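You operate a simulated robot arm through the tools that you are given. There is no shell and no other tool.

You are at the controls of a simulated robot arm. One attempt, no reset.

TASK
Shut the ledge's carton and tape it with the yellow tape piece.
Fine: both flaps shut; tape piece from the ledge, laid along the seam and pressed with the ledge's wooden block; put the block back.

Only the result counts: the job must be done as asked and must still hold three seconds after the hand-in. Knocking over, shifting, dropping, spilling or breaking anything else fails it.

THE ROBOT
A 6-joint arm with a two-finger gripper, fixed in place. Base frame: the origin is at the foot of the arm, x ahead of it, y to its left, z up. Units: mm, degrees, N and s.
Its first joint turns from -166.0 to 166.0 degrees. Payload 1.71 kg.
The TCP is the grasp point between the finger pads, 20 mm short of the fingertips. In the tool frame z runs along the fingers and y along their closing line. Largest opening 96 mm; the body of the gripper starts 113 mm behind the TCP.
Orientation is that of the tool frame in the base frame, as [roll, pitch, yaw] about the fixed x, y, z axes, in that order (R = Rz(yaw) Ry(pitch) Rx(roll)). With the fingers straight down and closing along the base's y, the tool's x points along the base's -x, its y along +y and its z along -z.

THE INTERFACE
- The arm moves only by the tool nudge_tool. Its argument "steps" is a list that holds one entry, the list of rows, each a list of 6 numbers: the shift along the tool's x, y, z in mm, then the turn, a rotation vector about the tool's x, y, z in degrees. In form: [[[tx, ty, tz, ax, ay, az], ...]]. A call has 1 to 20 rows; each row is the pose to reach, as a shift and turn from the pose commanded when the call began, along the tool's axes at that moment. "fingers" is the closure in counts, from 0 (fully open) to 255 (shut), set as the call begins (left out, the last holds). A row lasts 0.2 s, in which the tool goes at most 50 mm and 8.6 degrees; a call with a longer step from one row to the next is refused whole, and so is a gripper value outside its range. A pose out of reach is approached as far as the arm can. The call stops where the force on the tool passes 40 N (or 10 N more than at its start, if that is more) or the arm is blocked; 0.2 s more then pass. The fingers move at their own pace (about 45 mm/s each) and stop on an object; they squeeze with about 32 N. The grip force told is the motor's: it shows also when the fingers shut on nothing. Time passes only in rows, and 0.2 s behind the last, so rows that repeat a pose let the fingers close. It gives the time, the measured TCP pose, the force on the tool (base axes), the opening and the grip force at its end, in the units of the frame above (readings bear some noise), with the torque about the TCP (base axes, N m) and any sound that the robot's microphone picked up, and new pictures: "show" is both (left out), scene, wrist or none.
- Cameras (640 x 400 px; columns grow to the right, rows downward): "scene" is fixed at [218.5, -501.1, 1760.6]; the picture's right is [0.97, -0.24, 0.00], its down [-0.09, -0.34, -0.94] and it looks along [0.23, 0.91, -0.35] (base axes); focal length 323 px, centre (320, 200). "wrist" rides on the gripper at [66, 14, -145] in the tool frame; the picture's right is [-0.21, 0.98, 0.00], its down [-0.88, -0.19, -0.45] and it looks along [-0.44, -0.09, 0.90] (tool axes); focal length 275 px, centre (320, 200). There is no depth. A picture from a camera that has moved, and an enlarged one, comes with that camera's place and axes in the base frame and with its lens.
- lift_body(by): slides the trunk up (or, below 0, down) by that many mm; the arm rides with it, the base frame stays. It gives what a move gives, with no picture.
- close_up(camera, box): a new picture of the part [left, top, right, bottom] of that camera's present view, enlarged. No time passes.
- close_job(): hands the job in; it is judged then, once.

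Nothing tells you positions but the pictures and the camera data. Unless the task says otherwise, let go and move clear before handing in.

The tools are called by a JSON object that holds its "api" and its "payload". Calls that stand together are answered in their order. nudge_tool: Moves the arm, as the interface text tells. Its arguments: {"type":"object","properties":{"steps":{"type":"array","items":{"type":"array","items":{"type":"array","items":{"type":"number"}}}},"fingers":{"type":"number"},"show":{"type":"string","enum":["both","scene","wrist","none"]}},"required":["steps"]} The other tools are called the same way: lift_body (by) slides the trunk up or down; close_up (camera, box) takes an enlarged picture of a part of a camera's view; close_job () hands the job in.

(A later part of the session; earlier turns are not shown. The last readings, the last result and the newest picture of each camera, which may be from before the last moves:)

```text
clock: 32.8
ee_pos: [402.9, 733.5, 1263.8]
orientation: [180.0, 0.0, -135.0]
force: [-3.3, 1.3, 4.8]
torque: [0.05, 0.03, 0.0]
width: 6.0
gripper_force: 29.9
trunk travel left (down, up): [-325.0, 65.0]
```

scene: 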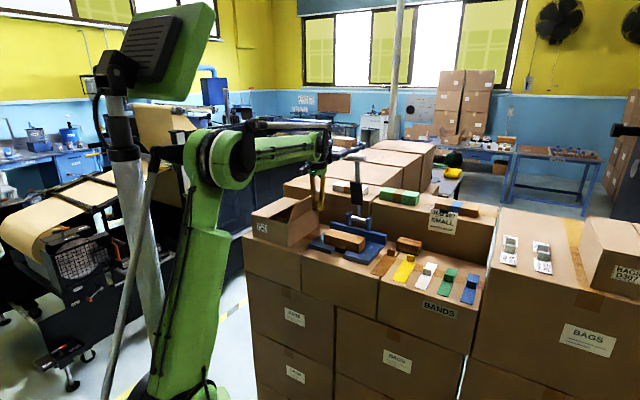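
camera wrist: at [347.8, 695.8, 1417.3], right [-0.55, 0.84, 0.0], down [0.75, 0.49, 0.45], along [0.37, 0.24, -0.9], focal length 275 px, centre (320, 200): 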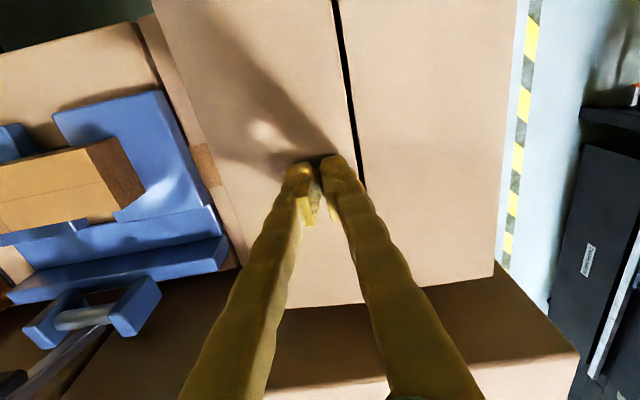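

Contact confirmed with the lid top at about z 1244. Lifting off to check that both flaps stay shut.

{"api": "nudge_tool", "payload": {"steps": [[[0, 0, -20, 0, 0, 0], [20, 0, -65, 0, 0, 0], [60, 0, -110, 0, 0, 0], [100, 0, -150, 0, 0, 0], [100, 0, -150, 0, 0, 0]]], "fingers": 0, "show": "wrist"}}

{"api": "close_up", "payload": {"camera": "scene", "box": [230, 185, 330, 250]}}

```text
refused: row 3 steps farther than a row can; nothing moved
```

```text
6.15 times, centred on (280, 218) of scene
camera zoom: at [218.5, -501.1, 1760.6], right [0.97, -0.24, 0.0], down [-0.09, -0.34, -0.94], along [0.23, 0.91, -0.35], focal length 1989 px, centre (566, 92)
```

zoom: 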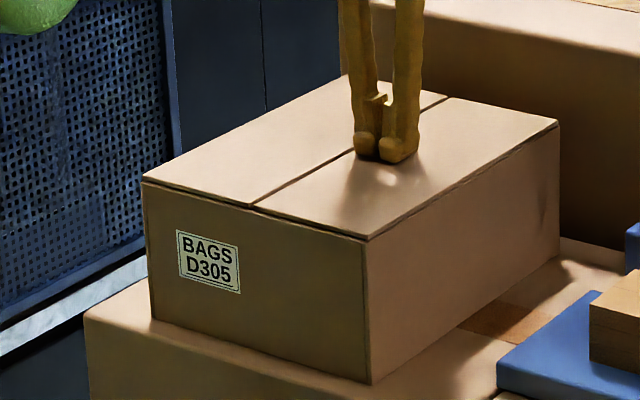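

One row was too long; I'll redo it in smaller steps, keeping the fingers shut until clear.

{"api": "nudge_tool", "payload": {"steps": [[[0, 0, -20, 0, 0, 0], [0, 0, -60, 0, 0, 0], [25, 0, -100, 0, 0, 0], [50, 0, -140, 0, 0, 0], [75, 0, -160, 0, 0, 0], [100, 0, -160, 0, 0, 0], [100, 0, -160, 0, 0, 0]]], "show": "wrist"}}

{"api": "close_up", "payload": {"camera": "scene", "box": [230, 185, 330, 250]}}

```text
clock: 34.4
ee_pos: [331.5, 659.9, 1422.7]
orientation: [179.8, 0.1, -135.0]
force: [-0.3, 0.3, 0.5]
torque: [0.03, -0.03, 0.0]
width: 0.0
gripper_force: 29.4
trunk travel left (down, up): [-325.0, 65.0]
camera wrist: at [276.4, 623.3, 1569.5], right [-0.55, 0.84, 0.0], down [0.75, 0.49, 0.45], along [0.37, 0.24, -0.9], focal length 275 px, centre (320, 200)
```

wrist: 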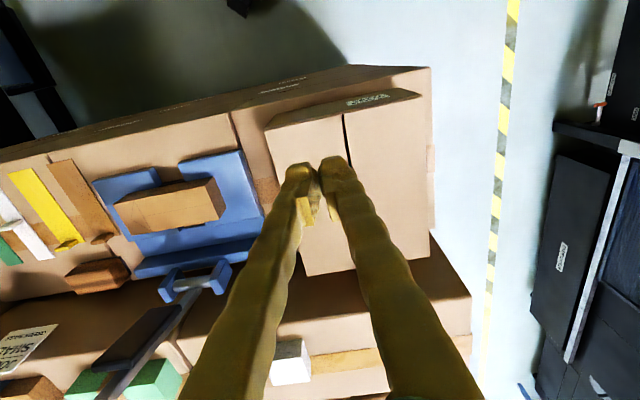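

```text
6.15 times, centred on (280, 218) of scene
camera zoom: at [218.5, -501.1, 1760.6], right [0.97, -0.24, 0.0], down [-0.09, -0.34, -0.94], along [0.23, 0.91, -0.35], focal length 1989 px, centre (566, 92)
```

zoom: 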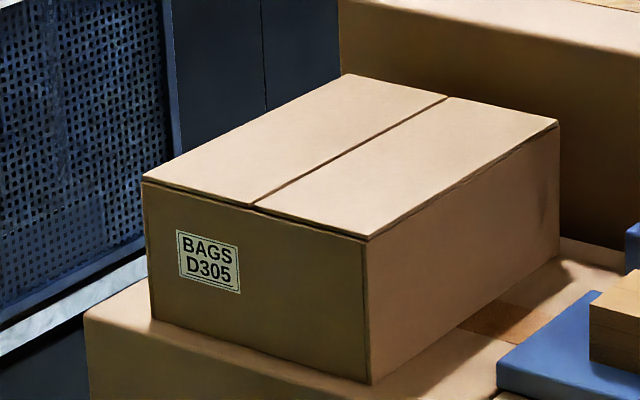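

Both flaps stay shut. I'll take a close view of the lid to fix the seam's position.

{"api": "close_up", "payload": {"camera": "wrist", "box": [250, 70, 450, 195]}}

{"api": "close_up", "payload": {"camera": "wrist", "box": [250, 180, 450, 305]}}

```text
3.20 times, centred on (350, 132) of wrist
camera zoom: at [276.4, 623.3, 1569.5], right [-0.55, 0.84, 0.0], down [0.75, 0.49, 0.45], along [0.37, 0.24, -0.9], focal length 881 px, centre (224, 416)
```

zoom: 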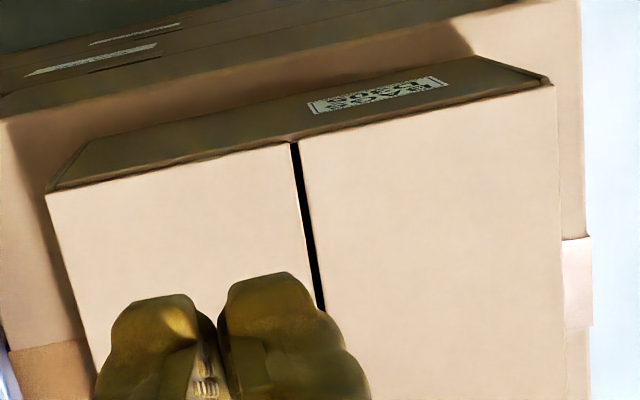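

```text
3.20 times, centred on (350, 242) of wrist
camera zoom: at [276.4, 623.3, 1569.5], right [-0.55, 0.84, 0.0], down [0.75, 0.49, 0.45], along [0.37, 0.24, -0.9], focal length 881 px, centre (224, 64)
```

zoom: 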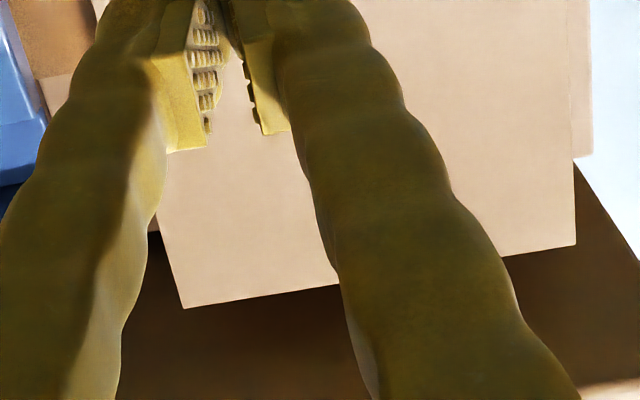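

The lid spans p −350…−167, q 692…919, with the seam at p≈−258.5. Next I'll turn the tool 90° so the fingers close along the strip's length and travel over toward the yellow tape, with the fingers part open.

{"api": "nudge_tool", "payload": {"steps": [[[-2, -42, 0, 0, 0, 7.5], [-4, -84, 0, 0, 0, 15], [-6, -126, 0, 0, 0, 22.5], [-8, -168, 0, 0, 0, 30], [-10, -210, 0, 0, 0, 37.5], [-12, -252, 0, 0, 0, 45], [-14, -294, 0, 0, 0, 52.5], [-16, -336, 0, 0, 0, 60], [-18, -378, 0, 0, 0, 67.5], [-20, -420, 0, 0, 0, 75], [-22, -462, 0, 0, 0, 82.5], [-24, -500, 0, 0, 0, 90], [-24, -500, 0, 0, 0, 90]]], "fingers": 150, "show": "both"}}

```text
clock: 37.2
ee_pos: [708.2, 324.9, 1421.2]
orientation: [-179.9, -0.1, 135.0]
force: [0.4, -0.2, 0.9]
torque: [0.03, 0.04, -0.01]
width: 39.6
gripper_force: 0.0
trunk travel left (down, up): [-325.0, 65.0]
camera wrist: at [671.2, 380.1, 1568.3], right [0.84, 0.55, 0.0], down [0.49, -0.75, 0.44], along [0.24, -0.37, -0.9], focal length 275 px, centre (320, 200)
```

scene: 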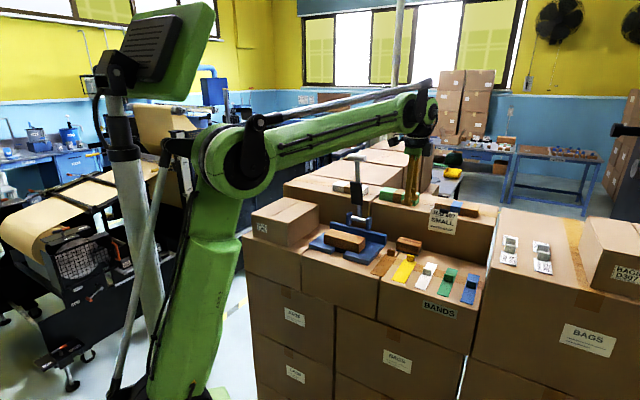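
wrist: 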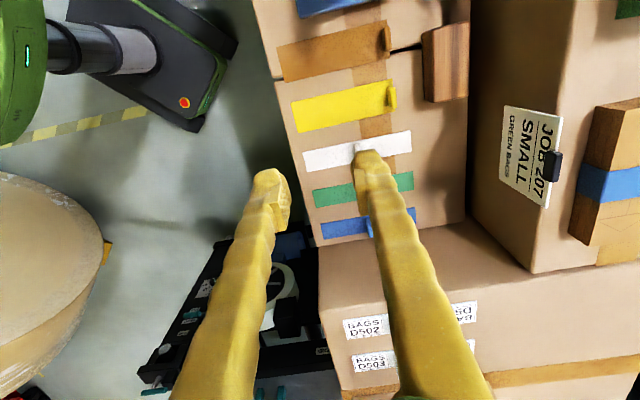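

The wrist view now shows the tapes sideways with the yellow one clear. I'll zoom in on it.

{"api": "close_up", "payload": {"camera": "wrist", "box": [280, 60, 400, 135]}}

{"api": "close_up", "payload": {"camera": "wrist", "box": [360, 10, 520, 120]}}

```text
5.33 times, centred on (340, 98) of wrist
camera zoom: at [671.2, 380.1, 1568.3], right [0.84, 0.55, 0.0], down [0.49, -0.75, 0.44], along [0.24, -0.37, -0.9], focal length 1468 px, centre (213, 747)
```

zoom: 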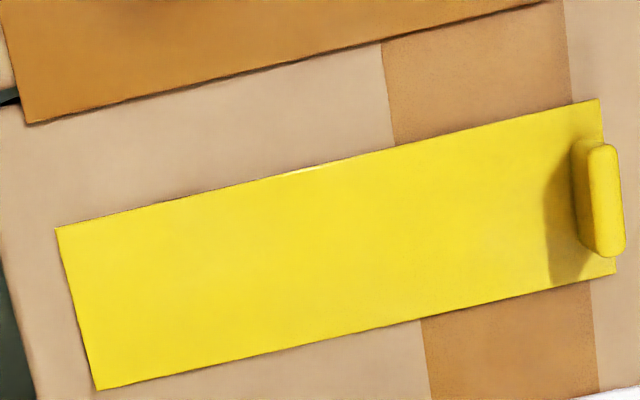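

```text
3.64 times, centred on (440, 65) of wrist
camera zoom: at [671.2, 380.1, 1568.3], right [0.84, 0.55, 0.0], down [0.49, -0.75, 0.44], along [0.24, -0.37, -0.9], focal length 1001 px, centre (-116, 691)
```

zoom: 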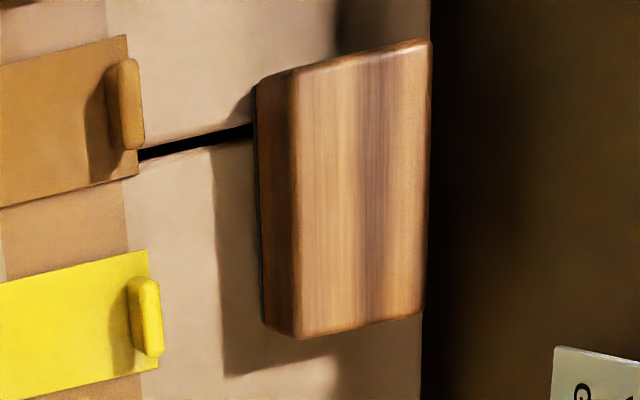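

The tab is at p≈268, q≈833, about 7 mm thick and 26 mm tall; the block spans p 200–282, q 882–925. I'll move above the tab and stop about 60 mm over it to check alignment.

{"api": "nudge_tool", "payload": {"steps": [[[1, 25, 30, 0, 0, 0], [2, 50, 65, 0, 0, 0], [3, 75, 100, 0, 0, 0], [3, 95, 140, 0, 0, 0], [3, 102.5, 180, 0, 0, 0], [3, 102.5, 190, 0, 0, 0], [3, 102.5, 190, 0, 0, 0]]], "show": "both"}}

{"api": "close_up", "payload": {"camera": "wrist", "box": [240, 90, 440, 215]}}

{"api": "close_up", "payload": {"camera": "scene", "box": [360, 200, 460, 300]}}

```text
clock: 38.8
ee_pos: [773.6, 401.3, 1231.2]
orientation: [-179.9, 0.0, 135.1]
force: [-0.1, -0.2, -0.3]
torque: [0.0, -0.03, 0.0]
width: 39.7
gripper_force: 0.0
trunk travel left (down, up): [-325.0, 65.0]
camera wrist: at [737.7, 457.8, 1378.2], right [0.84, 0.55, 0.0], down [0.49, -0.75, 0.44], along [0.24, -0.37, -0.9], focal length 275 px, centre (320, 200)
```

scene: 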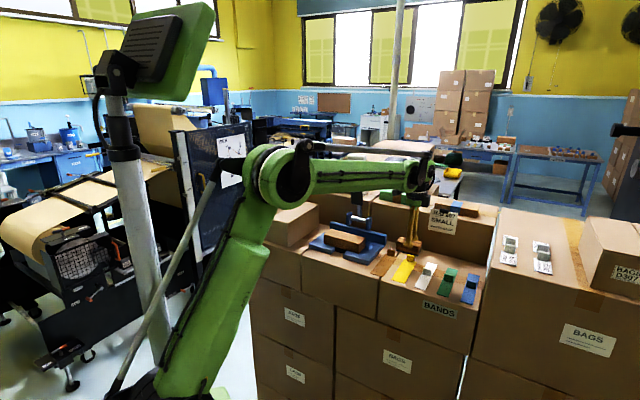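
wrist: 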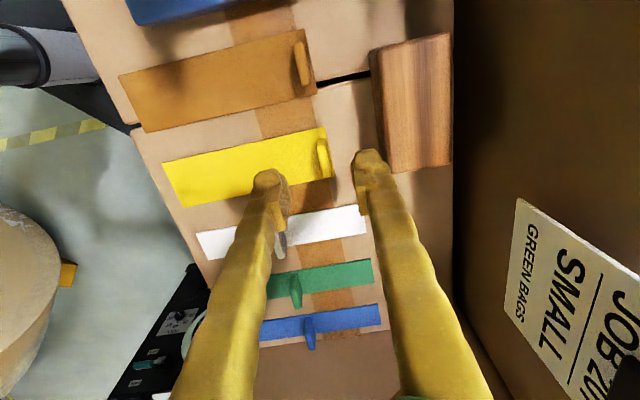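

```text
3.20 times, centred on (340, 152) of wrist
camera zoom: at [737.7, 457.8, 1378.2], right [0.84, 0.55, 0.0], down [0.49, -0.75, 0.44], along [0.24, -0.37, -0.9], focal length 881 px, centre (256, 352)
```

zoom: 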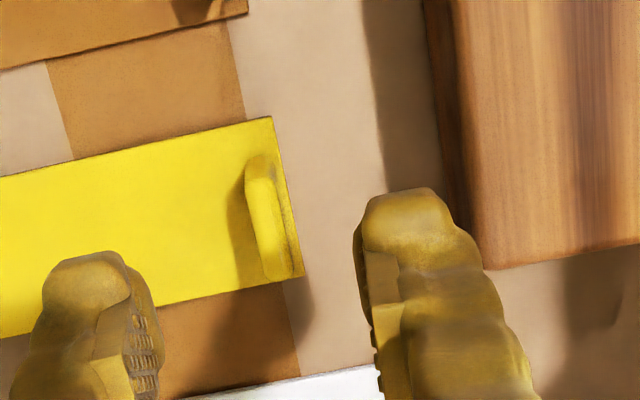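

```text
4.00 times, centred on (410, 250) of scene
camera zoom: at [218.5, -501.1, 1760.6], right [0.97, -0.24, 0.0], down [-0.09, -0.34, -0.94], along [0.23, 0.91, -0.35], focal length 1293 px, centre (-40, 0)
```

zoom: 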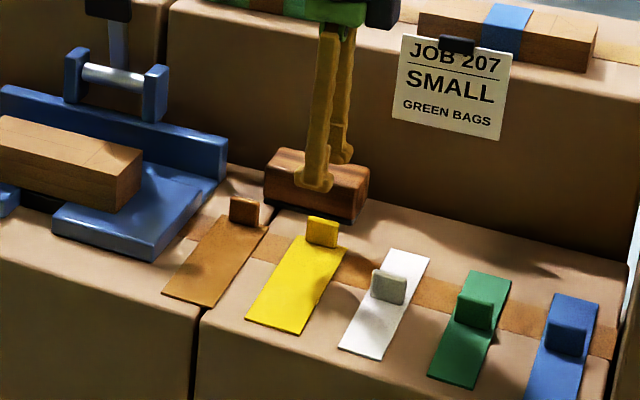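

I'm within 5 mm of the tab. I'll correct by about (+4.7, +2) mm and descend partway.

{"api": "nudge_tool", "payload": {"steps": [[[-4.7, 1.7, 10, 0, 0, 0], [-4.7, 1.7, 30, 0, 0, 0], [-4.7, 1.7, 48, 0, 0, 0], [-4.7, 1.7, 48, 0, 0, 0]]], "show": "wrist"}}

{"api": "close_up", "payload": {"camera": "scene", "box": [390, 230, 440, 270]}}

{"api": "close_up", "payload": {"camera": "wrist", "box": [240, 90, 440, 215]}}

```text
clock: 39.8
ee_pos: [778.2, 400.7, 1184.7]
orientation: [179.9, 0.0, 135.1]
force: [0.5, -0.1, -0.8]
torque: [-0.03, -0.01, -0.01]
width: 39.4
gripper_force: 0.0
trunk travel left (down, up): [-325.0, 65.0]
camera wrist: at [742.8, 456.5, 1331.2], right [0.84, 0.55, 0.0], down [0.49, -0.75, 0.44], along [0.24, -0.37, -0.9], focal length 275 px, centre (320, 200)
```

wrist: 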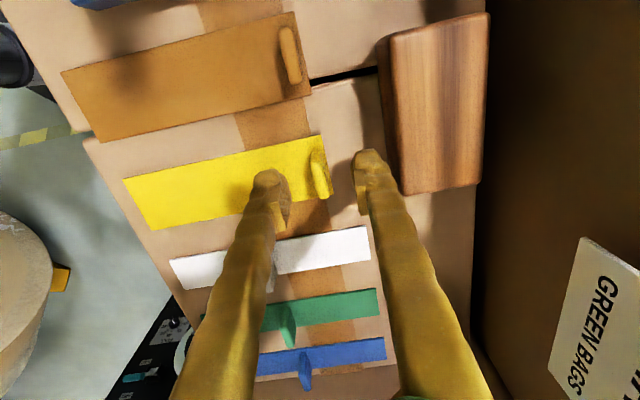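

```text
10.00 times, centred on (415, 250) of scene
camera zoom: at [218.5, -501.1, 1760.6], right [0.97, -0.24, 0.0], down [-0.09, -0.34, -0.94], along [0.23, 0.91, -0.35], focal length 3233 px, centre (-630, -300)
```

zoom: 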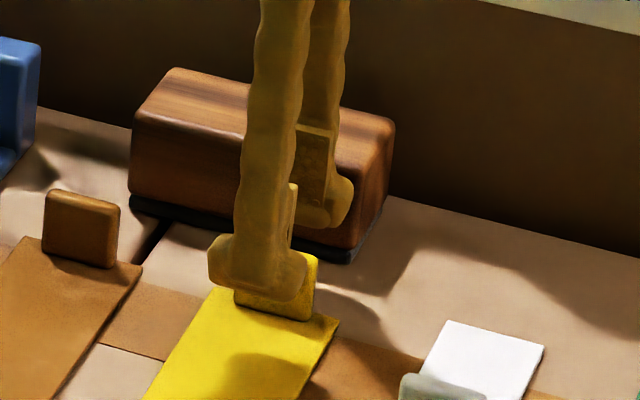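

```text
3.20 times, centred on (340, 152) of wrist
camera zoom: at [742.8, 456.5, 1331.2], right [0.84, 0.55, 0.0], down [0.49, -0.75, 0.44], along [0.24, -0.37, -0.9], focal length 881 px, centre (256, 352)
```

zoom: 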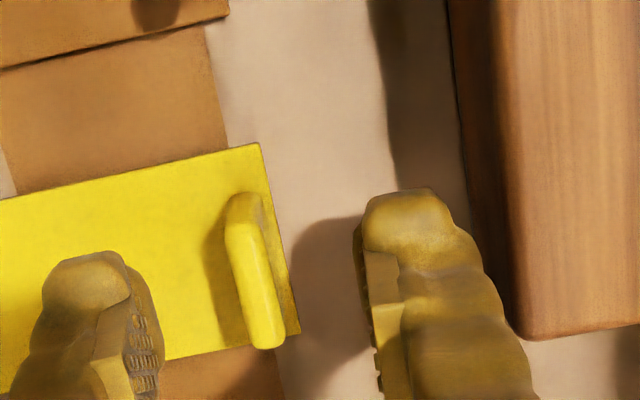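

Alignment looks good: the front finger is ahead of the tab and the rear finger behind it. Descending the last 12 mm, then closing.

{"api": "nudge_tool", "payload": {"steps": [[[-0.8, -0.5, 5, 0, 0, 0], [-0.8, -0.5, 9, 0, 0, 0], [-0.8, -0.5, 12, 0, 0, 0], [-0.8, -0.5, 12, 0, 0, 0]]], "show": "none"}}

{"api": "close_up", "payload": {"camera": "scene", "box": [390, 230, 440, 270]}}

```text
clock: 40.8
ee_pos: [778.3, 400.2, 1172.8]
orientation: [-179.9, 0.1, 135.1]
force: [0.1, -1.1, -1.2]
torque: [0.03, 0.02, -0.01]
width: 39.4
gripper_force: 0.1
trunk travel left (down, up): [-325.0, 65.0]
```

```text
10.00 times, centred on (415, 250) of scene
camera zoom: at [218.5, -501.1, 1760.6], right [0.97, -0.24, 0.0], down [-0.09, -0.34, -0.94], along [0.23, 0.91, -0.35], focal length 3233 px, centre (-630, -300)
```

zoom: 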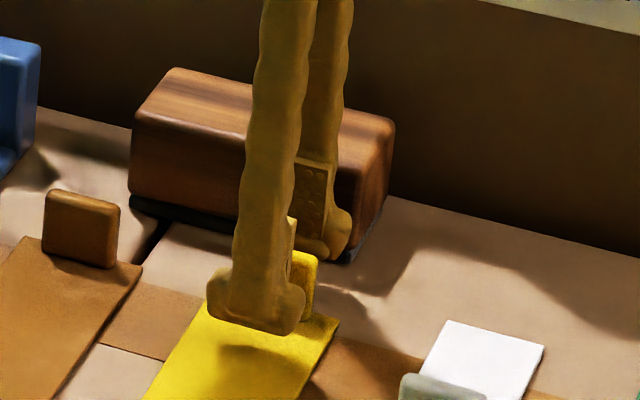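

The tips are a few mm above the strip, straddling the tab. Closing the fingers.

{"api": "nudge_tool", "payload": {"steps": [[[0, 0, 0, 0, 0, 0], [0, 0, 0, 0, 0, 0], [0, 0, 0, 0, 0, 0], [0, 0, 0, 0, 0, 0], [0, 0, 0, 0, 0, 0]]], "fingers": 255, "show": "wrist"}}

{"api": "close_up", "payload": {"camera": "scene", "box": [390, 230, 440, 270]}}

```text
clock: 42.0
ee_pos: [778.7, 399.3, 1172.9]
orientation: [179.9, 0.1, 135.1]
force: [0.3, -0.2, 0.5]
torque: [-0.03, -0.03, 0.03]
width: 6.0
gripper_force: 31.9
trunk travel left (down, up): [-325.0, 65.0]
camera wrist: at [742.4, 454.5, 1318.9], right [0.84, 0.55, 0.0], down [0.49, -0.75, 0.44], along [0.24, -0.37, -0.9], focal length 275 px, centre (320, 200)
```

wrist: 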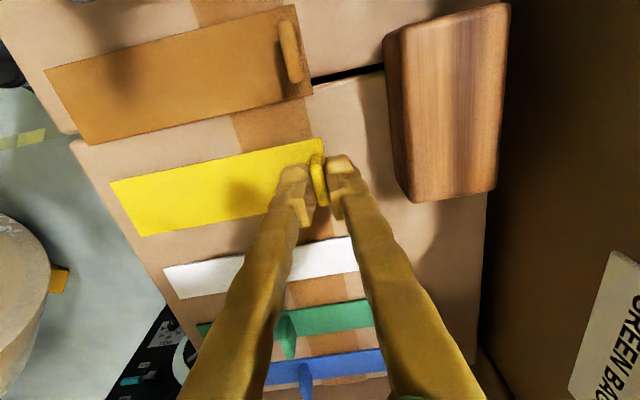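

```text
10.00 times, centred on (415, 250) of scene
camera zoom: at [218.5, -501.1, 1760.6], right [0.97, -0.24, 0.0], down [-0.09, -0.34, -0.94], along [0.23, 0.91, -0.35], focal length 3233 px, centre (-630, -300)
```

zoom: 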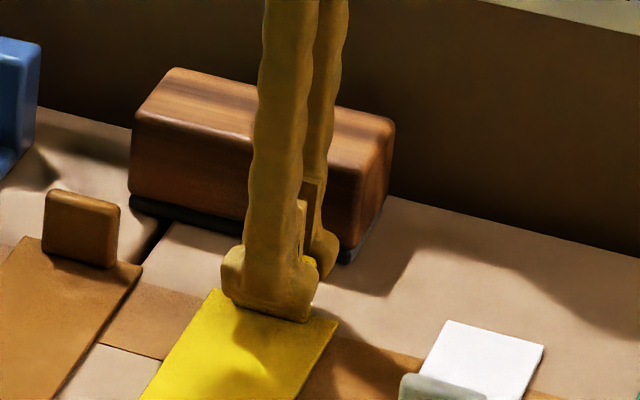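

The tab is gripped (6 mm). I'll lift a little and verify the strip comes up level.

{"api": "nudge_tool", "payload": {"steps": [[[0, 0, -10, 0, 0, 0], [0, 0, -30, 0, 0, 0], [0, 0, -60, 0, 0, 0], [0, 0, -60, 0, 0, 0]]], "show": "both"}}

{"api": "close_up", "payload": {"camera": "scene", "box": [370, 215, 450, 279]}}

```text
clock: 43.0
ee_pos: [778.7, 398.1, 1234.2]
orientation: [179.9, 0.0, 135.0]
force: [-0.7, -1.2, 0.1]
torque: [0.0, -0.05, 0.03]
width: 5.8
gripper_force: 32.2
trunk travel left (down, up): [-325.0, 65.0]
camera wrist: at [742.7, 454.0, 1380.4], right [0.84, 0.55, 0.0], down [0.49, -0.75, 0.44], along [0.24, -0.37, -0.9], focal length 275 px, centre (320, 200)
```

scene: 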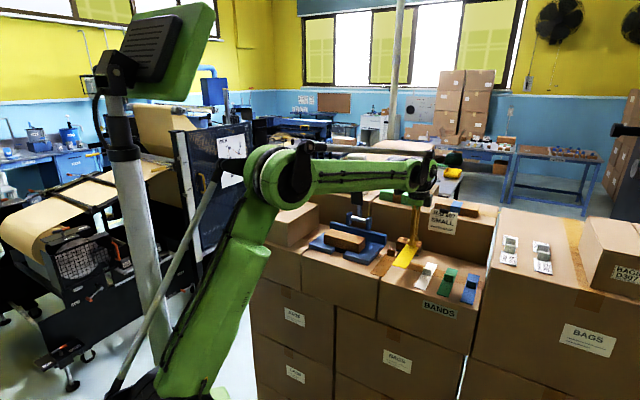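
wrist: 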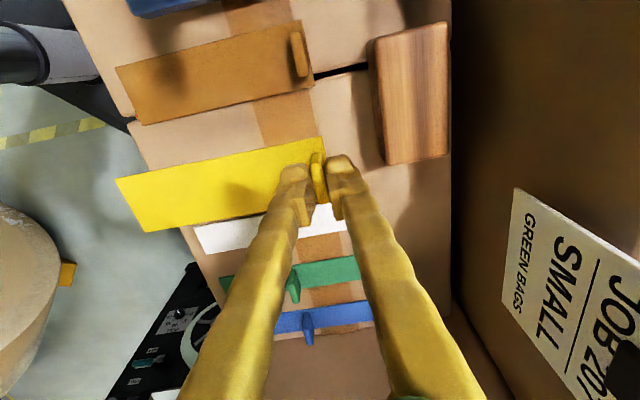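

```text
6.25 times, centred on (410, 247) of scene
camera zoom: at [218.5, -501.1, 1760.6], right [0.97, -0.24, 0.0], down [-0.09, -0.34, -0.94], along [0.23, 0.91, -0.35], focal length 2020 px, centre (-242, -94)
```

zoom: 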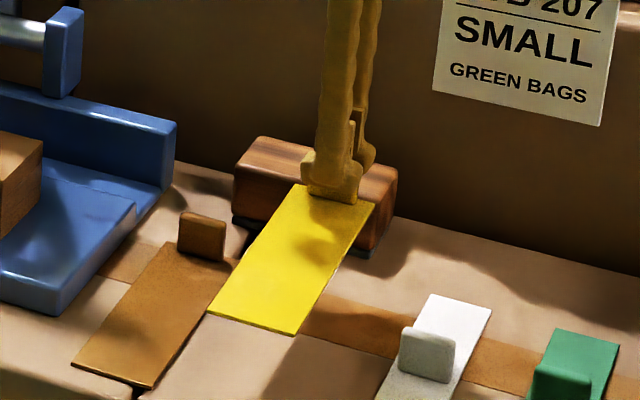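

The strip is held level. I'll lift and retract toward the robot, then carry it across in front of the lever to the carton side.

{"api": "nudge_tool", "payload": {"steps": [[[0, -25, -41, 0, 0, 0], [0, -50, -82, 0, 0, 0], [0, -76, -123, 0, 0, 0], [0, -102, -164, 0, 0, 0], [44, -102, -166, 0, 0, 0], [88, -102, -166, 0, 0, 0], [132, -102, -166, 0, 0, 0], [176, -102, -166, 0, 0, 0], [220, -102, -166, 0, 0, 0], [264, -102, -166, 0, 0, 0], [308, -102, -166, 0, 0, 0], [352, -102, -166, 0, 0, 0], [396, -102, -166, 0, 0, 0], [440, -102, -166, 0, 0, 0], [484, -102, -166, 0, 0, 0], [528, -102, -166, 0, 0, 0], [528, -102, -166, 0, 0, 0]]], "show": "both"}}

```text
clock: 46.6
ee_pos: [331.0, 698.4, 1396.2]
orientation: [-180.0, 0.1, 135.0]
force: [-0.6, 0.9, 0.3]
torque: [-0.03, -0.02, -0.03]
width: 6.1
gripper_force: 31.8
trunk travel left (down, up): [-325.0, 65.0]
camera wrist: at [295.7, 753.4, 1542.5], right [0.84, 0.55, 0.0], down [0.49, -0.75, 0.44], along [0.24, -0.37, -0.9], focal length 275 px, centre (320, 200)
```

scene: 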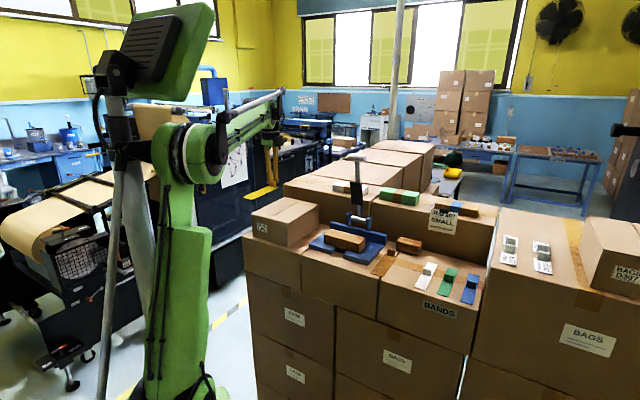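
wrist: 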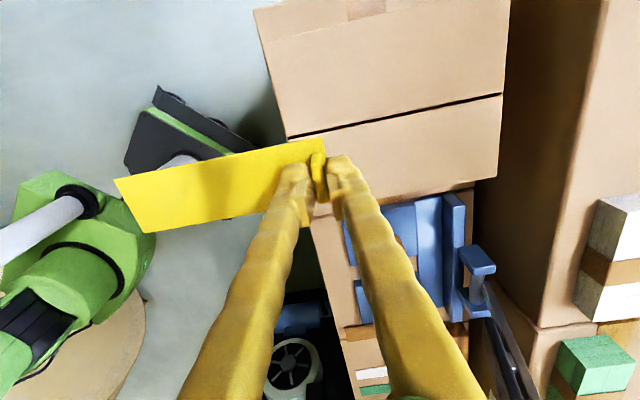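

The tape is held well at p≈−260. Moving over the lid and down to a hover about 40 mm above it.

{"api": "nudge_tool", "payload": {"steps": [[[0, 36, 18, 0, 0, 0], [0, 72, 36, 0, 0, 0], [0, 109, 55, 0, 0, 0], [0, 145.5, 80, 0, 0, 0], [0, 145.5, 86, 0, 0, 0], [0, 145.5, 86, 0, 0, 0]]], "show": "both"}}

{"api": "close_up", "payload": {"camera": "scene", "box": [230, 175, 330, 250]}}

{"api": "close_up", "payload": {"camera": "wrist", "box": [100, 60, 420, 260]}}

```text
clock: 48.0
ee_pos: [434.9, 802.0, 1316.4]
orientation: [179.9, -0.1, 135.0]
force: [-0.3, 0.4, 0.3]
torque: [0.05, -0.04, 0.0]
width: 6.2
gripper_force: 32.0
trunk travel left (down, up): [-325.0, 65.0]
camera wrist: at [398.9, 856.9, 1461.2], right [0.84, 0.55, 0.0], down [0.49, -0.75, 0.44], along [0.24, -0.37, -0.9], focal length 275 px, centre (320, 200)
```

scene: 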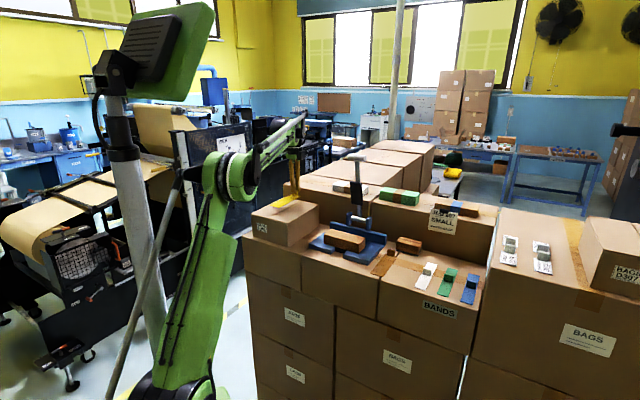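
wrist: 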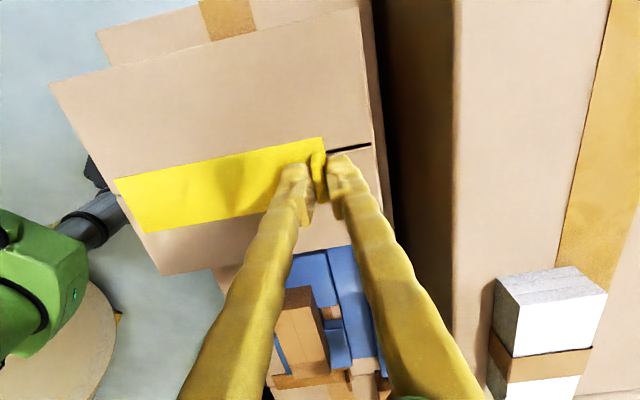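

```text
5.33 times, centred on (280, 212) of scene
camera zoom: at [218.5, -501.1, 1760.6], right [0.97, -0.24, 0.0], down [-0.09, -0.34, -0.94], along [0.23, 0.91, -0.35], focal length 1724 px, centre (533, 133)
```

zoom: 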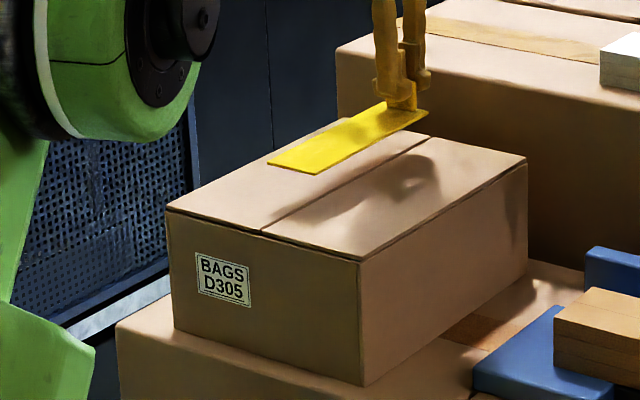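

```text
2.00 times, centred on (260, 160) of wrist
camera zoom: at [398.9, 856.9, 1461.2], right [0.84, 0.55, 0.0], down [0.49, -0.75, 0.44], along [0.24, -0.37, -0.9], focal length 551 px, centre (440, 280)
```

zoom: 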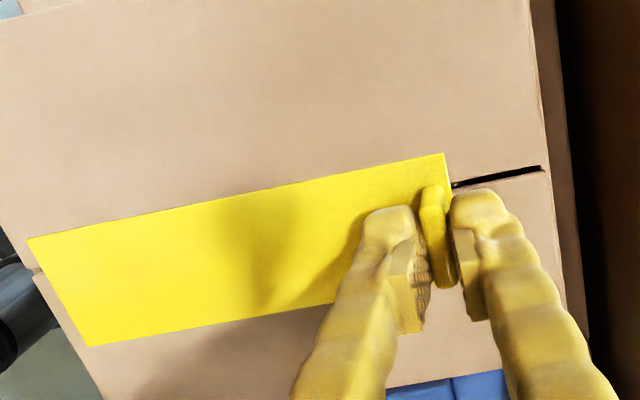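

The strip sits over the seam (seam p≈−259, strip centre within ~1–2 mm) and parallel to it. Lowering to just above the lid.

{"api": "nudge_tool", "payload": {"steps": [[[-1, 0, 12, 0, 0, 0], [-1, -1, 24, 0, 0, 0], [-1, -1, 33, 0, 0, 0], [-1, -1, 38, 0, 0, 0], [-1, -1, 38, 0, 0, 0]]], "show": "wrist"}}

{"api": "close_up", "payload": {"camera": "scene", "box": [230, 175, 330, 250]}}

{"api": "close_up", "payload": {"camera": "wrist", "box": [100, 60, 420, 260]}}

```text
clock: 49.2
ee_pos: [435.3, 799.7, 1278.9]
orientation: [179.9, -0.1, 135.1]
force: [-0.6, 7.6, 29.5]
torque: [0.21, 0.1, 0.0]
width: 6.0
gripper_force: 31.9
trunk travel left (down, up): [-325.0, 65.0]
camera wrist: at [399.6, 855.3, 1424.1], right [0.84, 0.55, 0.0], down [0.49, -0.75, 0.44], along [0.24, -0.37, -0.9], focal length 275 px, centre (320, 200)
```

wrist: 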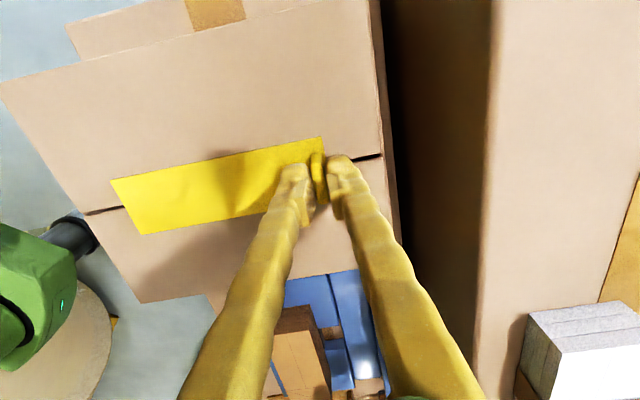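

```text
5.33 times, centred on (280, 212) of scene
camera zoom: at [218.5, -501.1, 1760.6], right [0.97, -0.24, 0.0], down [-0.09, -0.34, -0.94], along [0.23, 0.91, -0.35], focal length 1724 px, centre (533, 133)
```

zoom: 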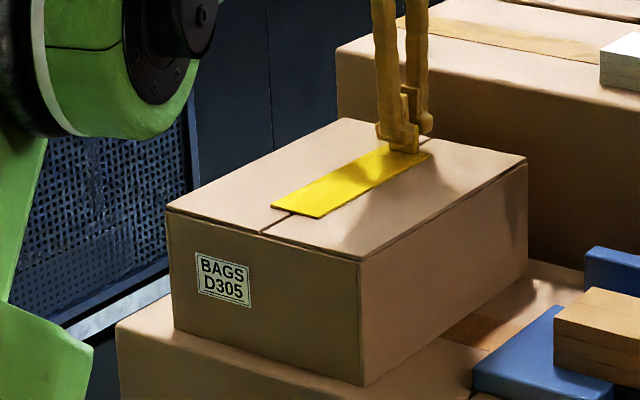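

```text
2.00 times, centred on (260, 160) of wrist
camera zoom: at [399.6, 855.3, 1424.1], right [0.84, 0.55, 0.0], down [0.49, -0.75, 0.44], along [0.24, -0.37, -0.9], focal length 551 px, centre (440, 280)
```

zoom: 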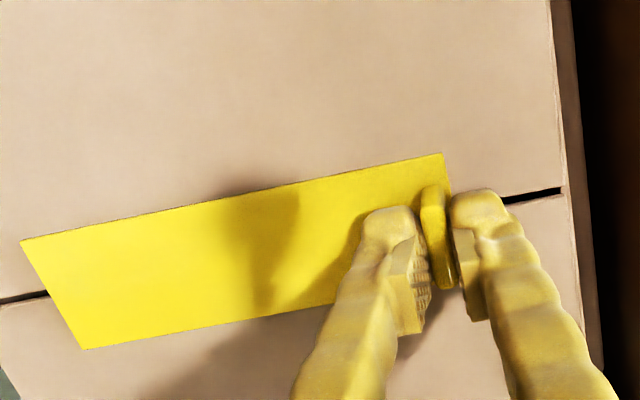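

The strip is down on the lid with ~30 N under the tab, and it's centred on the seam at both ends. I'll ease up slightly to relieve the force.

{"api": "nudge_tool", "payload": {"steps": [[[0, 0, -0.7, 0, 0, 0], [0, 0, -1.2, 0, 0, 0]]], "show": "none"}}

```text
clock: 49.8
ee_pos: [435.4, 799.5, 1277.7]
orientation: [179.9, 0.1, 135.2]
force: [1.0, 5.1, 23.9]
torque: [0.09, 0.0, 0.0]
width: 5.9
gripper_force: 32.3
trunk travel left (down, up): [-325.0, 65.0]
```

{"api": "nudge_tool", "payload": {"steps": [[[0, 0, -1, 0, 0, 0], [0, 0, -2, 0, 0, 0]]], "show": "none"}}

```text
clock: 50.4
ee_pos: [436.6, 800.0, 1278.2]
orientation: [179.9, 0.1, 135.1]
force: [2.7, -1.4, 9.1]
torque: [-0.09, -0.07, 0.0]
width: 6.1
gripper_force: 32.1
trunk travel left (down, up): [-325.0, 65.0]
```

The force is down to ~9 N, so the strip is resting on the lid. Releasing the tab.

{"api": "nudge_tool", "payload": {"steps": [[[0, 0, 0, 0, 0, 0], [0, 0, 0, 0, 0, 0], [0, 0, 0, 0, 0, 0], [0, 0, 0, 0, 0, 0]]], "fingers": 150, "show": "wrist"}}

{"api": "close_up", "payload": {"camera": "scene", "box": [230, 175, 330, 250]}}

```text
clock: 51.4
ee_pos: [436.1, 800.7, 1278.1]
orientation: [180.0, 0.0, 135.1]
force: [-0.2, 0.5, -0.6]
torque: [-0.04, 0.01, 0.02]
width: 39.6
gripper_force: 0.1
trunk travel left (down, up): [-325.0, 65.0]
camera wrist: at [399.5, 855.6, 1424.4], right [0.84, 0.55, 0.0], down [0.49, -0.75, 0.44], along [0.24, -0.37, -0.9], focal length 275 px, centre (320, 200)
```

wrist: 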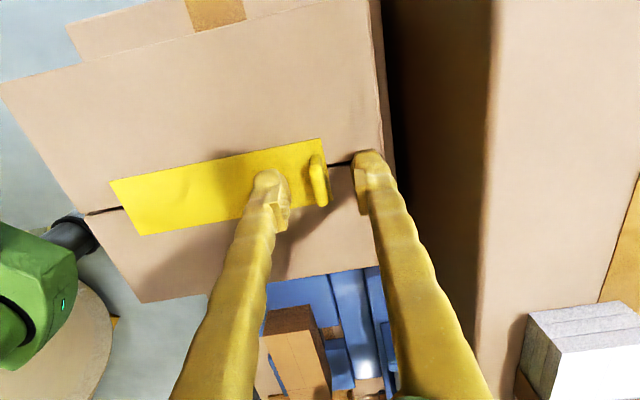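

```text
5.33 times, centred on (280, 212) of scene
camera zoom: at [218.5, -501.1, 1760.6], right [0.97, -0.24, 0.0], down [-0.09, -0.34, -0.94], along [0.23, 0.91, -0.35], focal length 1724 px, centre (533, 133)
```

zoom: 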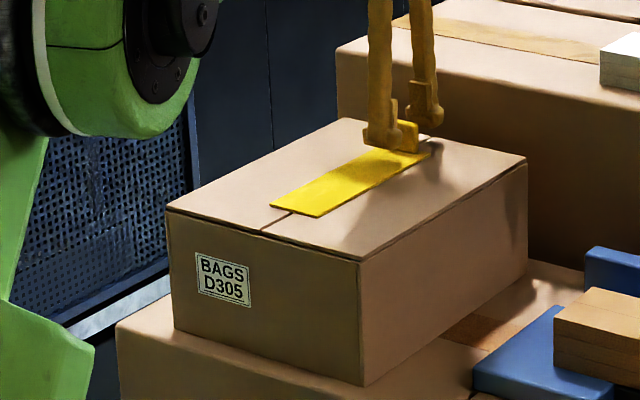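

The tape lies on the seam and is released. Lifting straight up.

{"api": "nudge_tool", "payload": {"steps": [[[0, 0, -15, 0, 0, 0], [0, 0, -45, 0, 0, 0], [0, 0, -85, 0, 0, 0], [0, 0, -122, 0, 0, 0], [0, 0, -122, 0, 0, 0]]], "show": "both"}}

{"api": "close_up", "payload": {"camera": "scene", "box": [230, 175, 330, 250]}}

{"api": "close_up", "payload": {"camera": "wrist", "box": [140, 60, 400, 220]}}

```text
clock: 52.6
ee_pos: [433.9, 799.8, 1400.3]
orientation: [-180.0, 0.0, 135.0]
force: [-0.6, 0.1, -1.2]
torque: [-0.01, -0.02, 0.0]
width: 39.5
gripper_force: 0.0
trunk travel left (down, up): [-325.0, 65.0]
camera wrist: at [398.7, 854.6, 1547.2], right [0.84, 0.55, 0.0], down [0.49, -0.75, 0.44], along [0.24, -0.37, -0.9], focal length 275 px, centre (320, 200)
```

scene: 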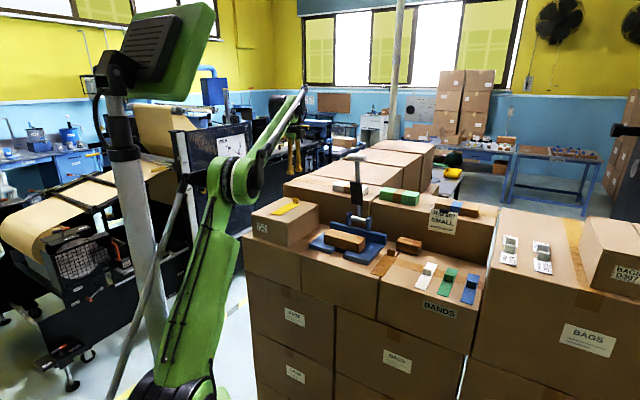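
wrist: 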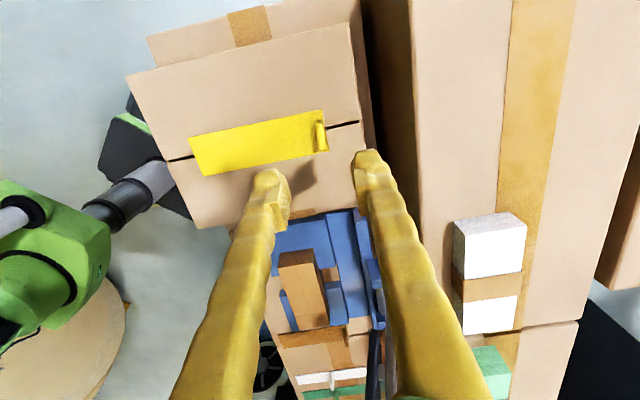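

```text
5.33 times, centred on (280, 212) of scene
camera zoom: at [218.5, -501.1, 1760.6], right [0.97, -0.24, 0.0], down [-0.09, -0.34, -0.94], along [0.23, 0.91, -0.35], focal length 1724 px, centre (533, 133)
```

zoom: 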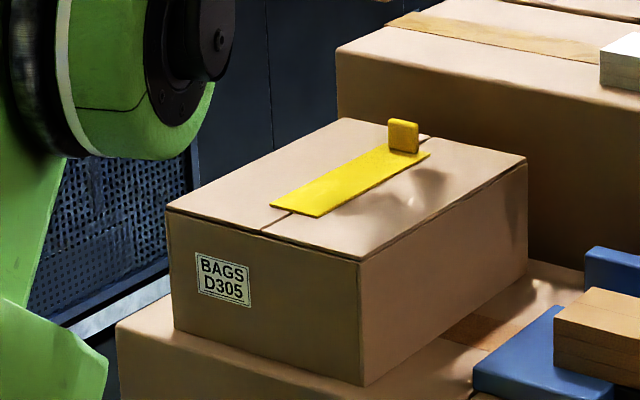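

```text
2.46 times, centred on (270, 140) of wrist
camera zoom: at [398.7, 854.6, 1547.2], right [0.84, 0.55, 0.0], down [0.49, -0.75, 0.44], along [0.24, -0.37, -0.9], focal length 678 px, centre (443, 348)
```

zoom: 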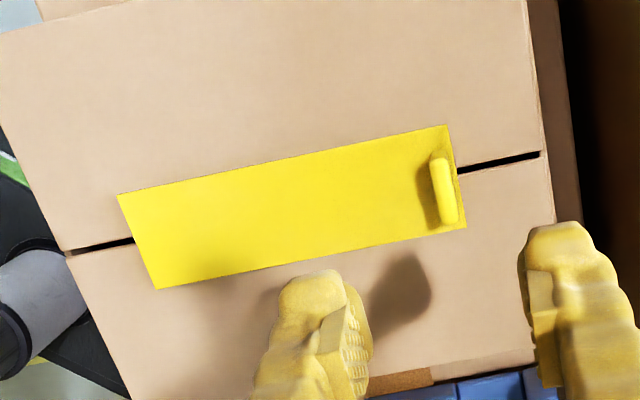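

The tape lies centred on the seam (q 728–879, p≈−258). Next is the wooden block: I'll retract, turn back to yaw −135° and travel across with the fingers fully open.

{"api": "nudge_tool", "payload": {"steps": [[[0, -36, 0, 0, 0, 0], [0, -72, 0, 0, 0, 0], [0, -108, 0, 0, 0, 0], [0, -144, 0, 0, 0, 0], [-42, -144, 0, 0, 0, -7.5], [-84, -144, 0, 0, 0, -15], [-126, -144, 0, 0, 0, -22.5], [-168, -144, 0, 0, 0, -30], [-210, -144, 0, 0, 0, -37.5], [-252, -144, 0, 0, 0, -45], [-294, -144, 0, 0, 0, -52.5], [-336, -144, 0, 0, 0, -60], [-378, -144, 0, 0, 0, -67.5], [-420, -144, 0, 0, 0, -75], [-462, -144, 0, 0, 0, -82.5], [-501, -144, 0, 0, 0, -90], [-501, -144, 0, 0, 0, -90]]], "fingers": 0, "show": "wrist"}}

{"api": "close_up", "payload": {"camera": "wrist", "box": [260, 120, 420, 280]}}

```text
clock: 56.2
ee_pos: [688.9, 340.9, 1397.0]
orientation: [179.9, -0.1, -134.8]
force: [0.9, -0.9, 0.2]
torque: [0.02, 0.03, 0.0]
width: 96.0
gripper_force: 0.0
trunk travel left (down, up): [-325.0, 65.0]
camera wrist: at [633.2, 304.0, 1543.2], right [-0.55, 0.84, 0.0], down [0.75, 0.49, 0.45], along [0.37, 0.25, -0.9], focal length 275 px, centre (320, 200)
```

wrist: 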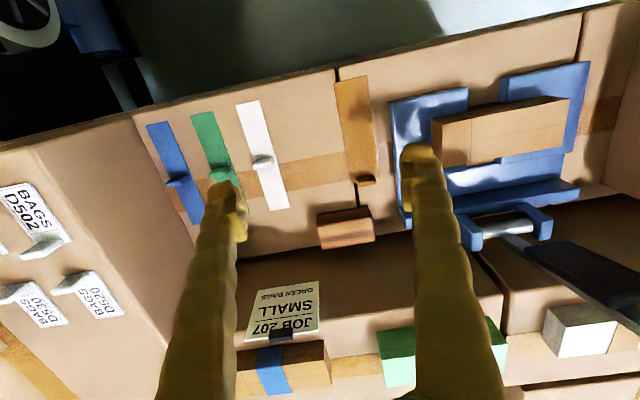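

```text
2.50 times, centred on (340, 200) of wrist
camera zoom: at [633.2, 304.0, 1543.2], right [-0.55, 0.84, 0.0], down [0.75, 0.49, 0.45], along [0.37, 0.25, -0.9], focal length 688 px, centre (270, 200)
```

zoom: 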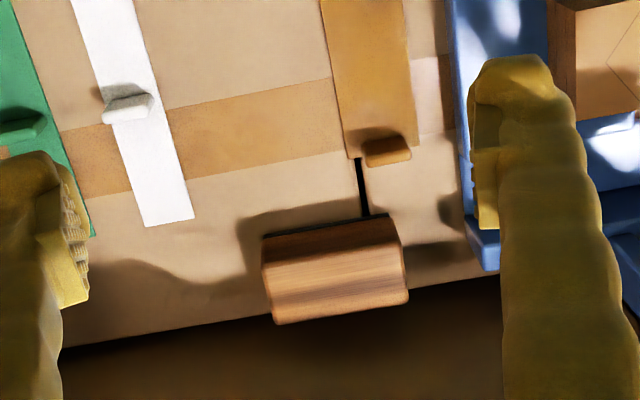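

I'll zoom tighter on the block for a precise grasp.

{"api": "close_up", "payload": {"camera": "wrist", "box": [305, 190, 385, 260]}}

```text
5.71 times, centred on (345, 225) of wrist
camera zoom: at [633.2, 304.0, 1543.2], right [-0.55, 0.84, 0.0], down [0.75, 0.49, 0.45], along [0.37, 0.25, -0.9], focal length 1573 px, centre (177, 57)
```

zoom: 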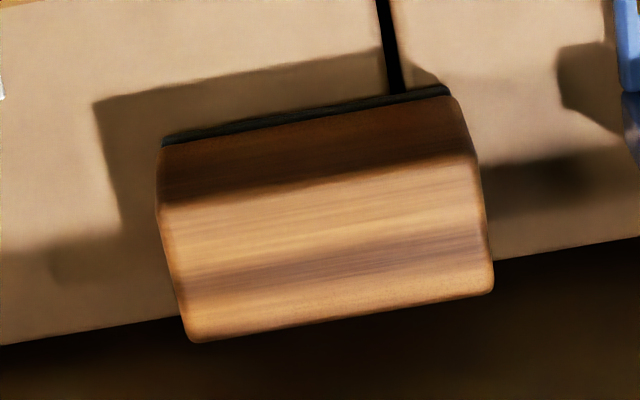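

The block's centre is p≈241.5, q≈907, length ~85 mm. I'll approach over it to a hover with the tips ~43 mm above its top.

{"api": "nudge_tool", "payload": {"steps": [[[-32, 1, 30, 0, 0, 0], [-64, 2, 60, 0, 0, 0], [-96, 3, 90, 0, 0, 0], [-128, 4, 115, 0, 0, 0], [-155, 4, 140, 0, 0, 0], [-178.8, 4, 157, 0, 0, 0], [-178.8, 4, 157, 0, 0, 0]]], "show": "both"}}

{"api": "close_up", "payload": {"camera": "scene", "box": [370, 200, 470, 275]}}

{"api": "close_up", "payload": {"camera": "wrist", "box": [200, 80, 460, 240]}}

```text
clock: 57.8
ee_pos: [813.4, 475.0, 1240.3]
orientation: [-180.0, 0.0, -135.0]
force: [-1.1, 0.4, -0.2]
torque: [-0.03, 0.06, -0.02]
width: 95.7
gripper_force: 0.1
trunk travel left (down, up): [-325.0, 65.0]
camera wrist: at [758.2, 438.5, 1386.5], right [-0.55, 0.84, 0.0], down [0.75, 0.49, 0.44], along [0.37, 0.24, -0.9], focal length 275 px, centre (320, 200)
```

scene: 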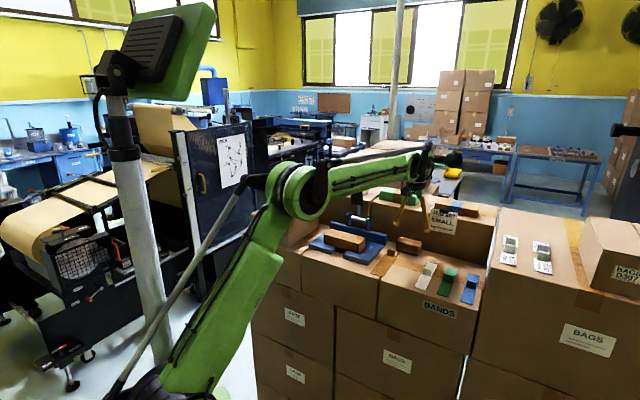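
wrist: 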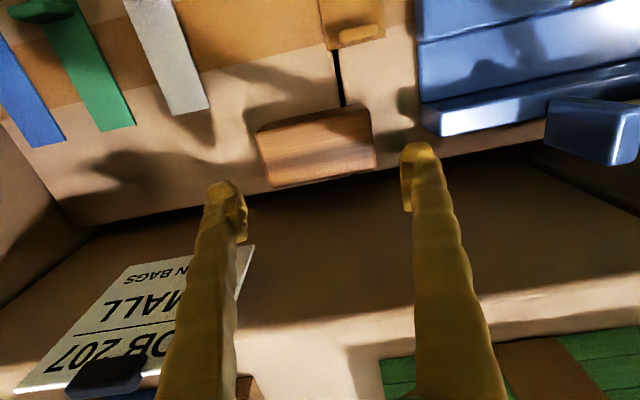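

```text
5.33 times, centred on (420, 238) of scene
camera zoom: at [218.5, -501.1, 1760.6], right [0.97, -0.24, 0.0], down [-0.09, -0.34, -0.94], along [0.23, 0.91, -0.35], focal length 1724 px, centre (-213, 0)
```

zoom: 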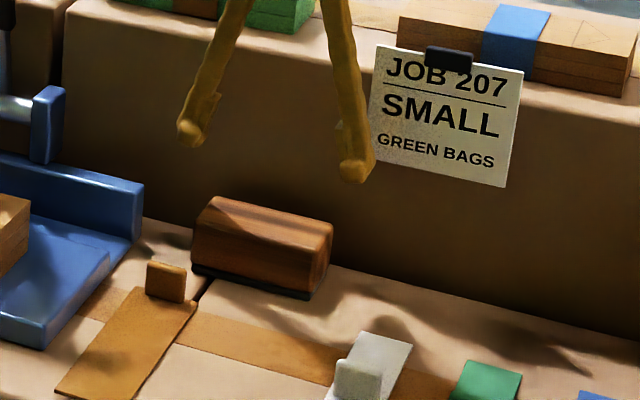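

```text
2.46 times, centred on (330, 160) of wrist
camera zoom: at [758.2, 438.5, 1386.5], right [-0.55, 0.84, 0.0], down [0.75, 0.49, 0.44], along [0.37, 0.24, -0.9], focal length 678 px, centre (295, 298)
```

zoom: 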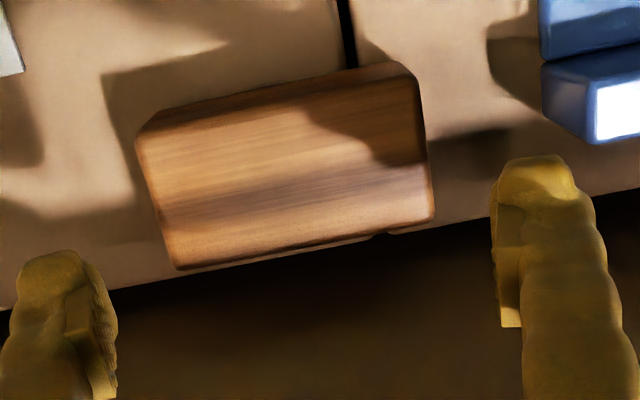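

Nearly aligned: I'm about 4 mm too far back. I'll correct and go down to just above the block's top to verify finger clearance.

{"api": "nudge_tool", "payload": {"steps": [[[4, -1.5, 10, 0, 0, 0], [4, -1.5, 25, 0, 0, 0], [4, -1.5, 33, 0, 0, 0], [4, -1.5, 33, 0, 0, 0]]], "show": "wrist"}}

{"api": "close_up", "payload": {"camera": "scene", "box": [380, 210, 440, 260]}}

{"api": "close_up", "payload": {"camera": "wrist", "box": [200, 80, 460, 240]}}

```text
clock: 58.8
ee_pos: [808.9, 471.7, 1209.2]
orientation: [179.9, 0.0, -134.9]
force: [0.1, 0.9, 1.5]
torque: [0.02, 0.05, 0.01]
width: 95.8
gripper_force: 0.1
trunk travel left (down, up): [-325.0, 65.0]
camera wrist: at [753.7, 433.8, 1355.3], right [-0.55, 0.84, 0.0], down [0.75, 0.49, 0.44], along [0.37, 0.24, -0.9], focal length 275 px, centre (320, 200)
```

wrist: 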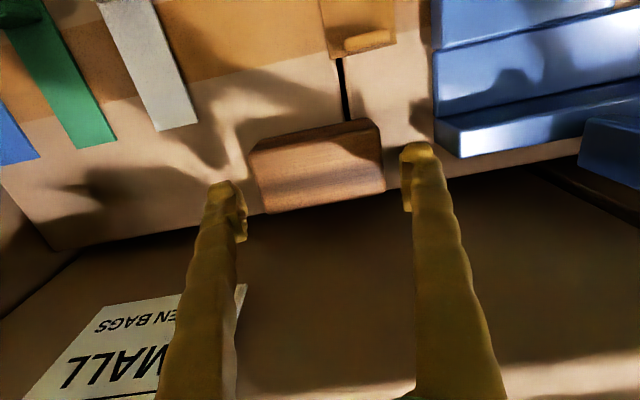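

```text
8.00 times, centred on (410, 235) of scene
camera zoom: at [218.5, -501.1, 1760.6], right [0.97, -0.24, 0.0], down [-0.09, -0.34, -0.94], along [0.23, 0.91, -0.35], focal length 2586 px, centre (-400, -80)
```

zoom: 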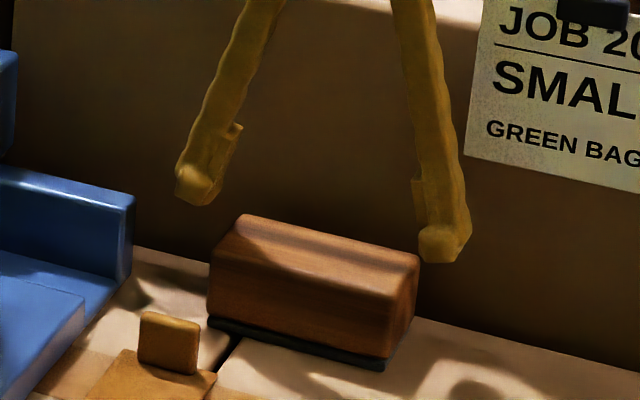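

```text
2.46 times, centred on (330, 160) of wrist
camera zoom: at [753.7, 433.8, 1355.3], right [-0.55, 0.84, 0.0], down [0.75, 0.49, 0.44], along [0.37, 0.24, -0.9], focal length 678 px, centre (295, 298)
```

zoom: 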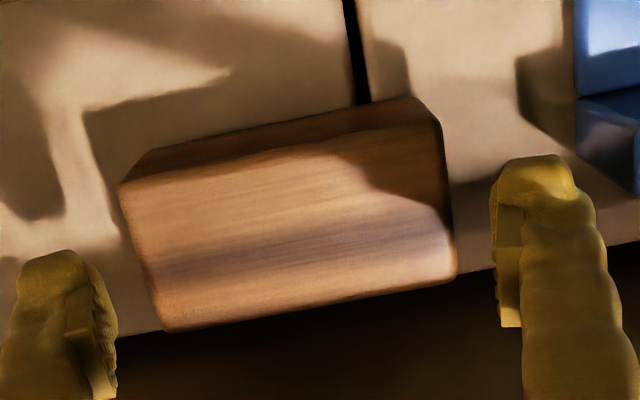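

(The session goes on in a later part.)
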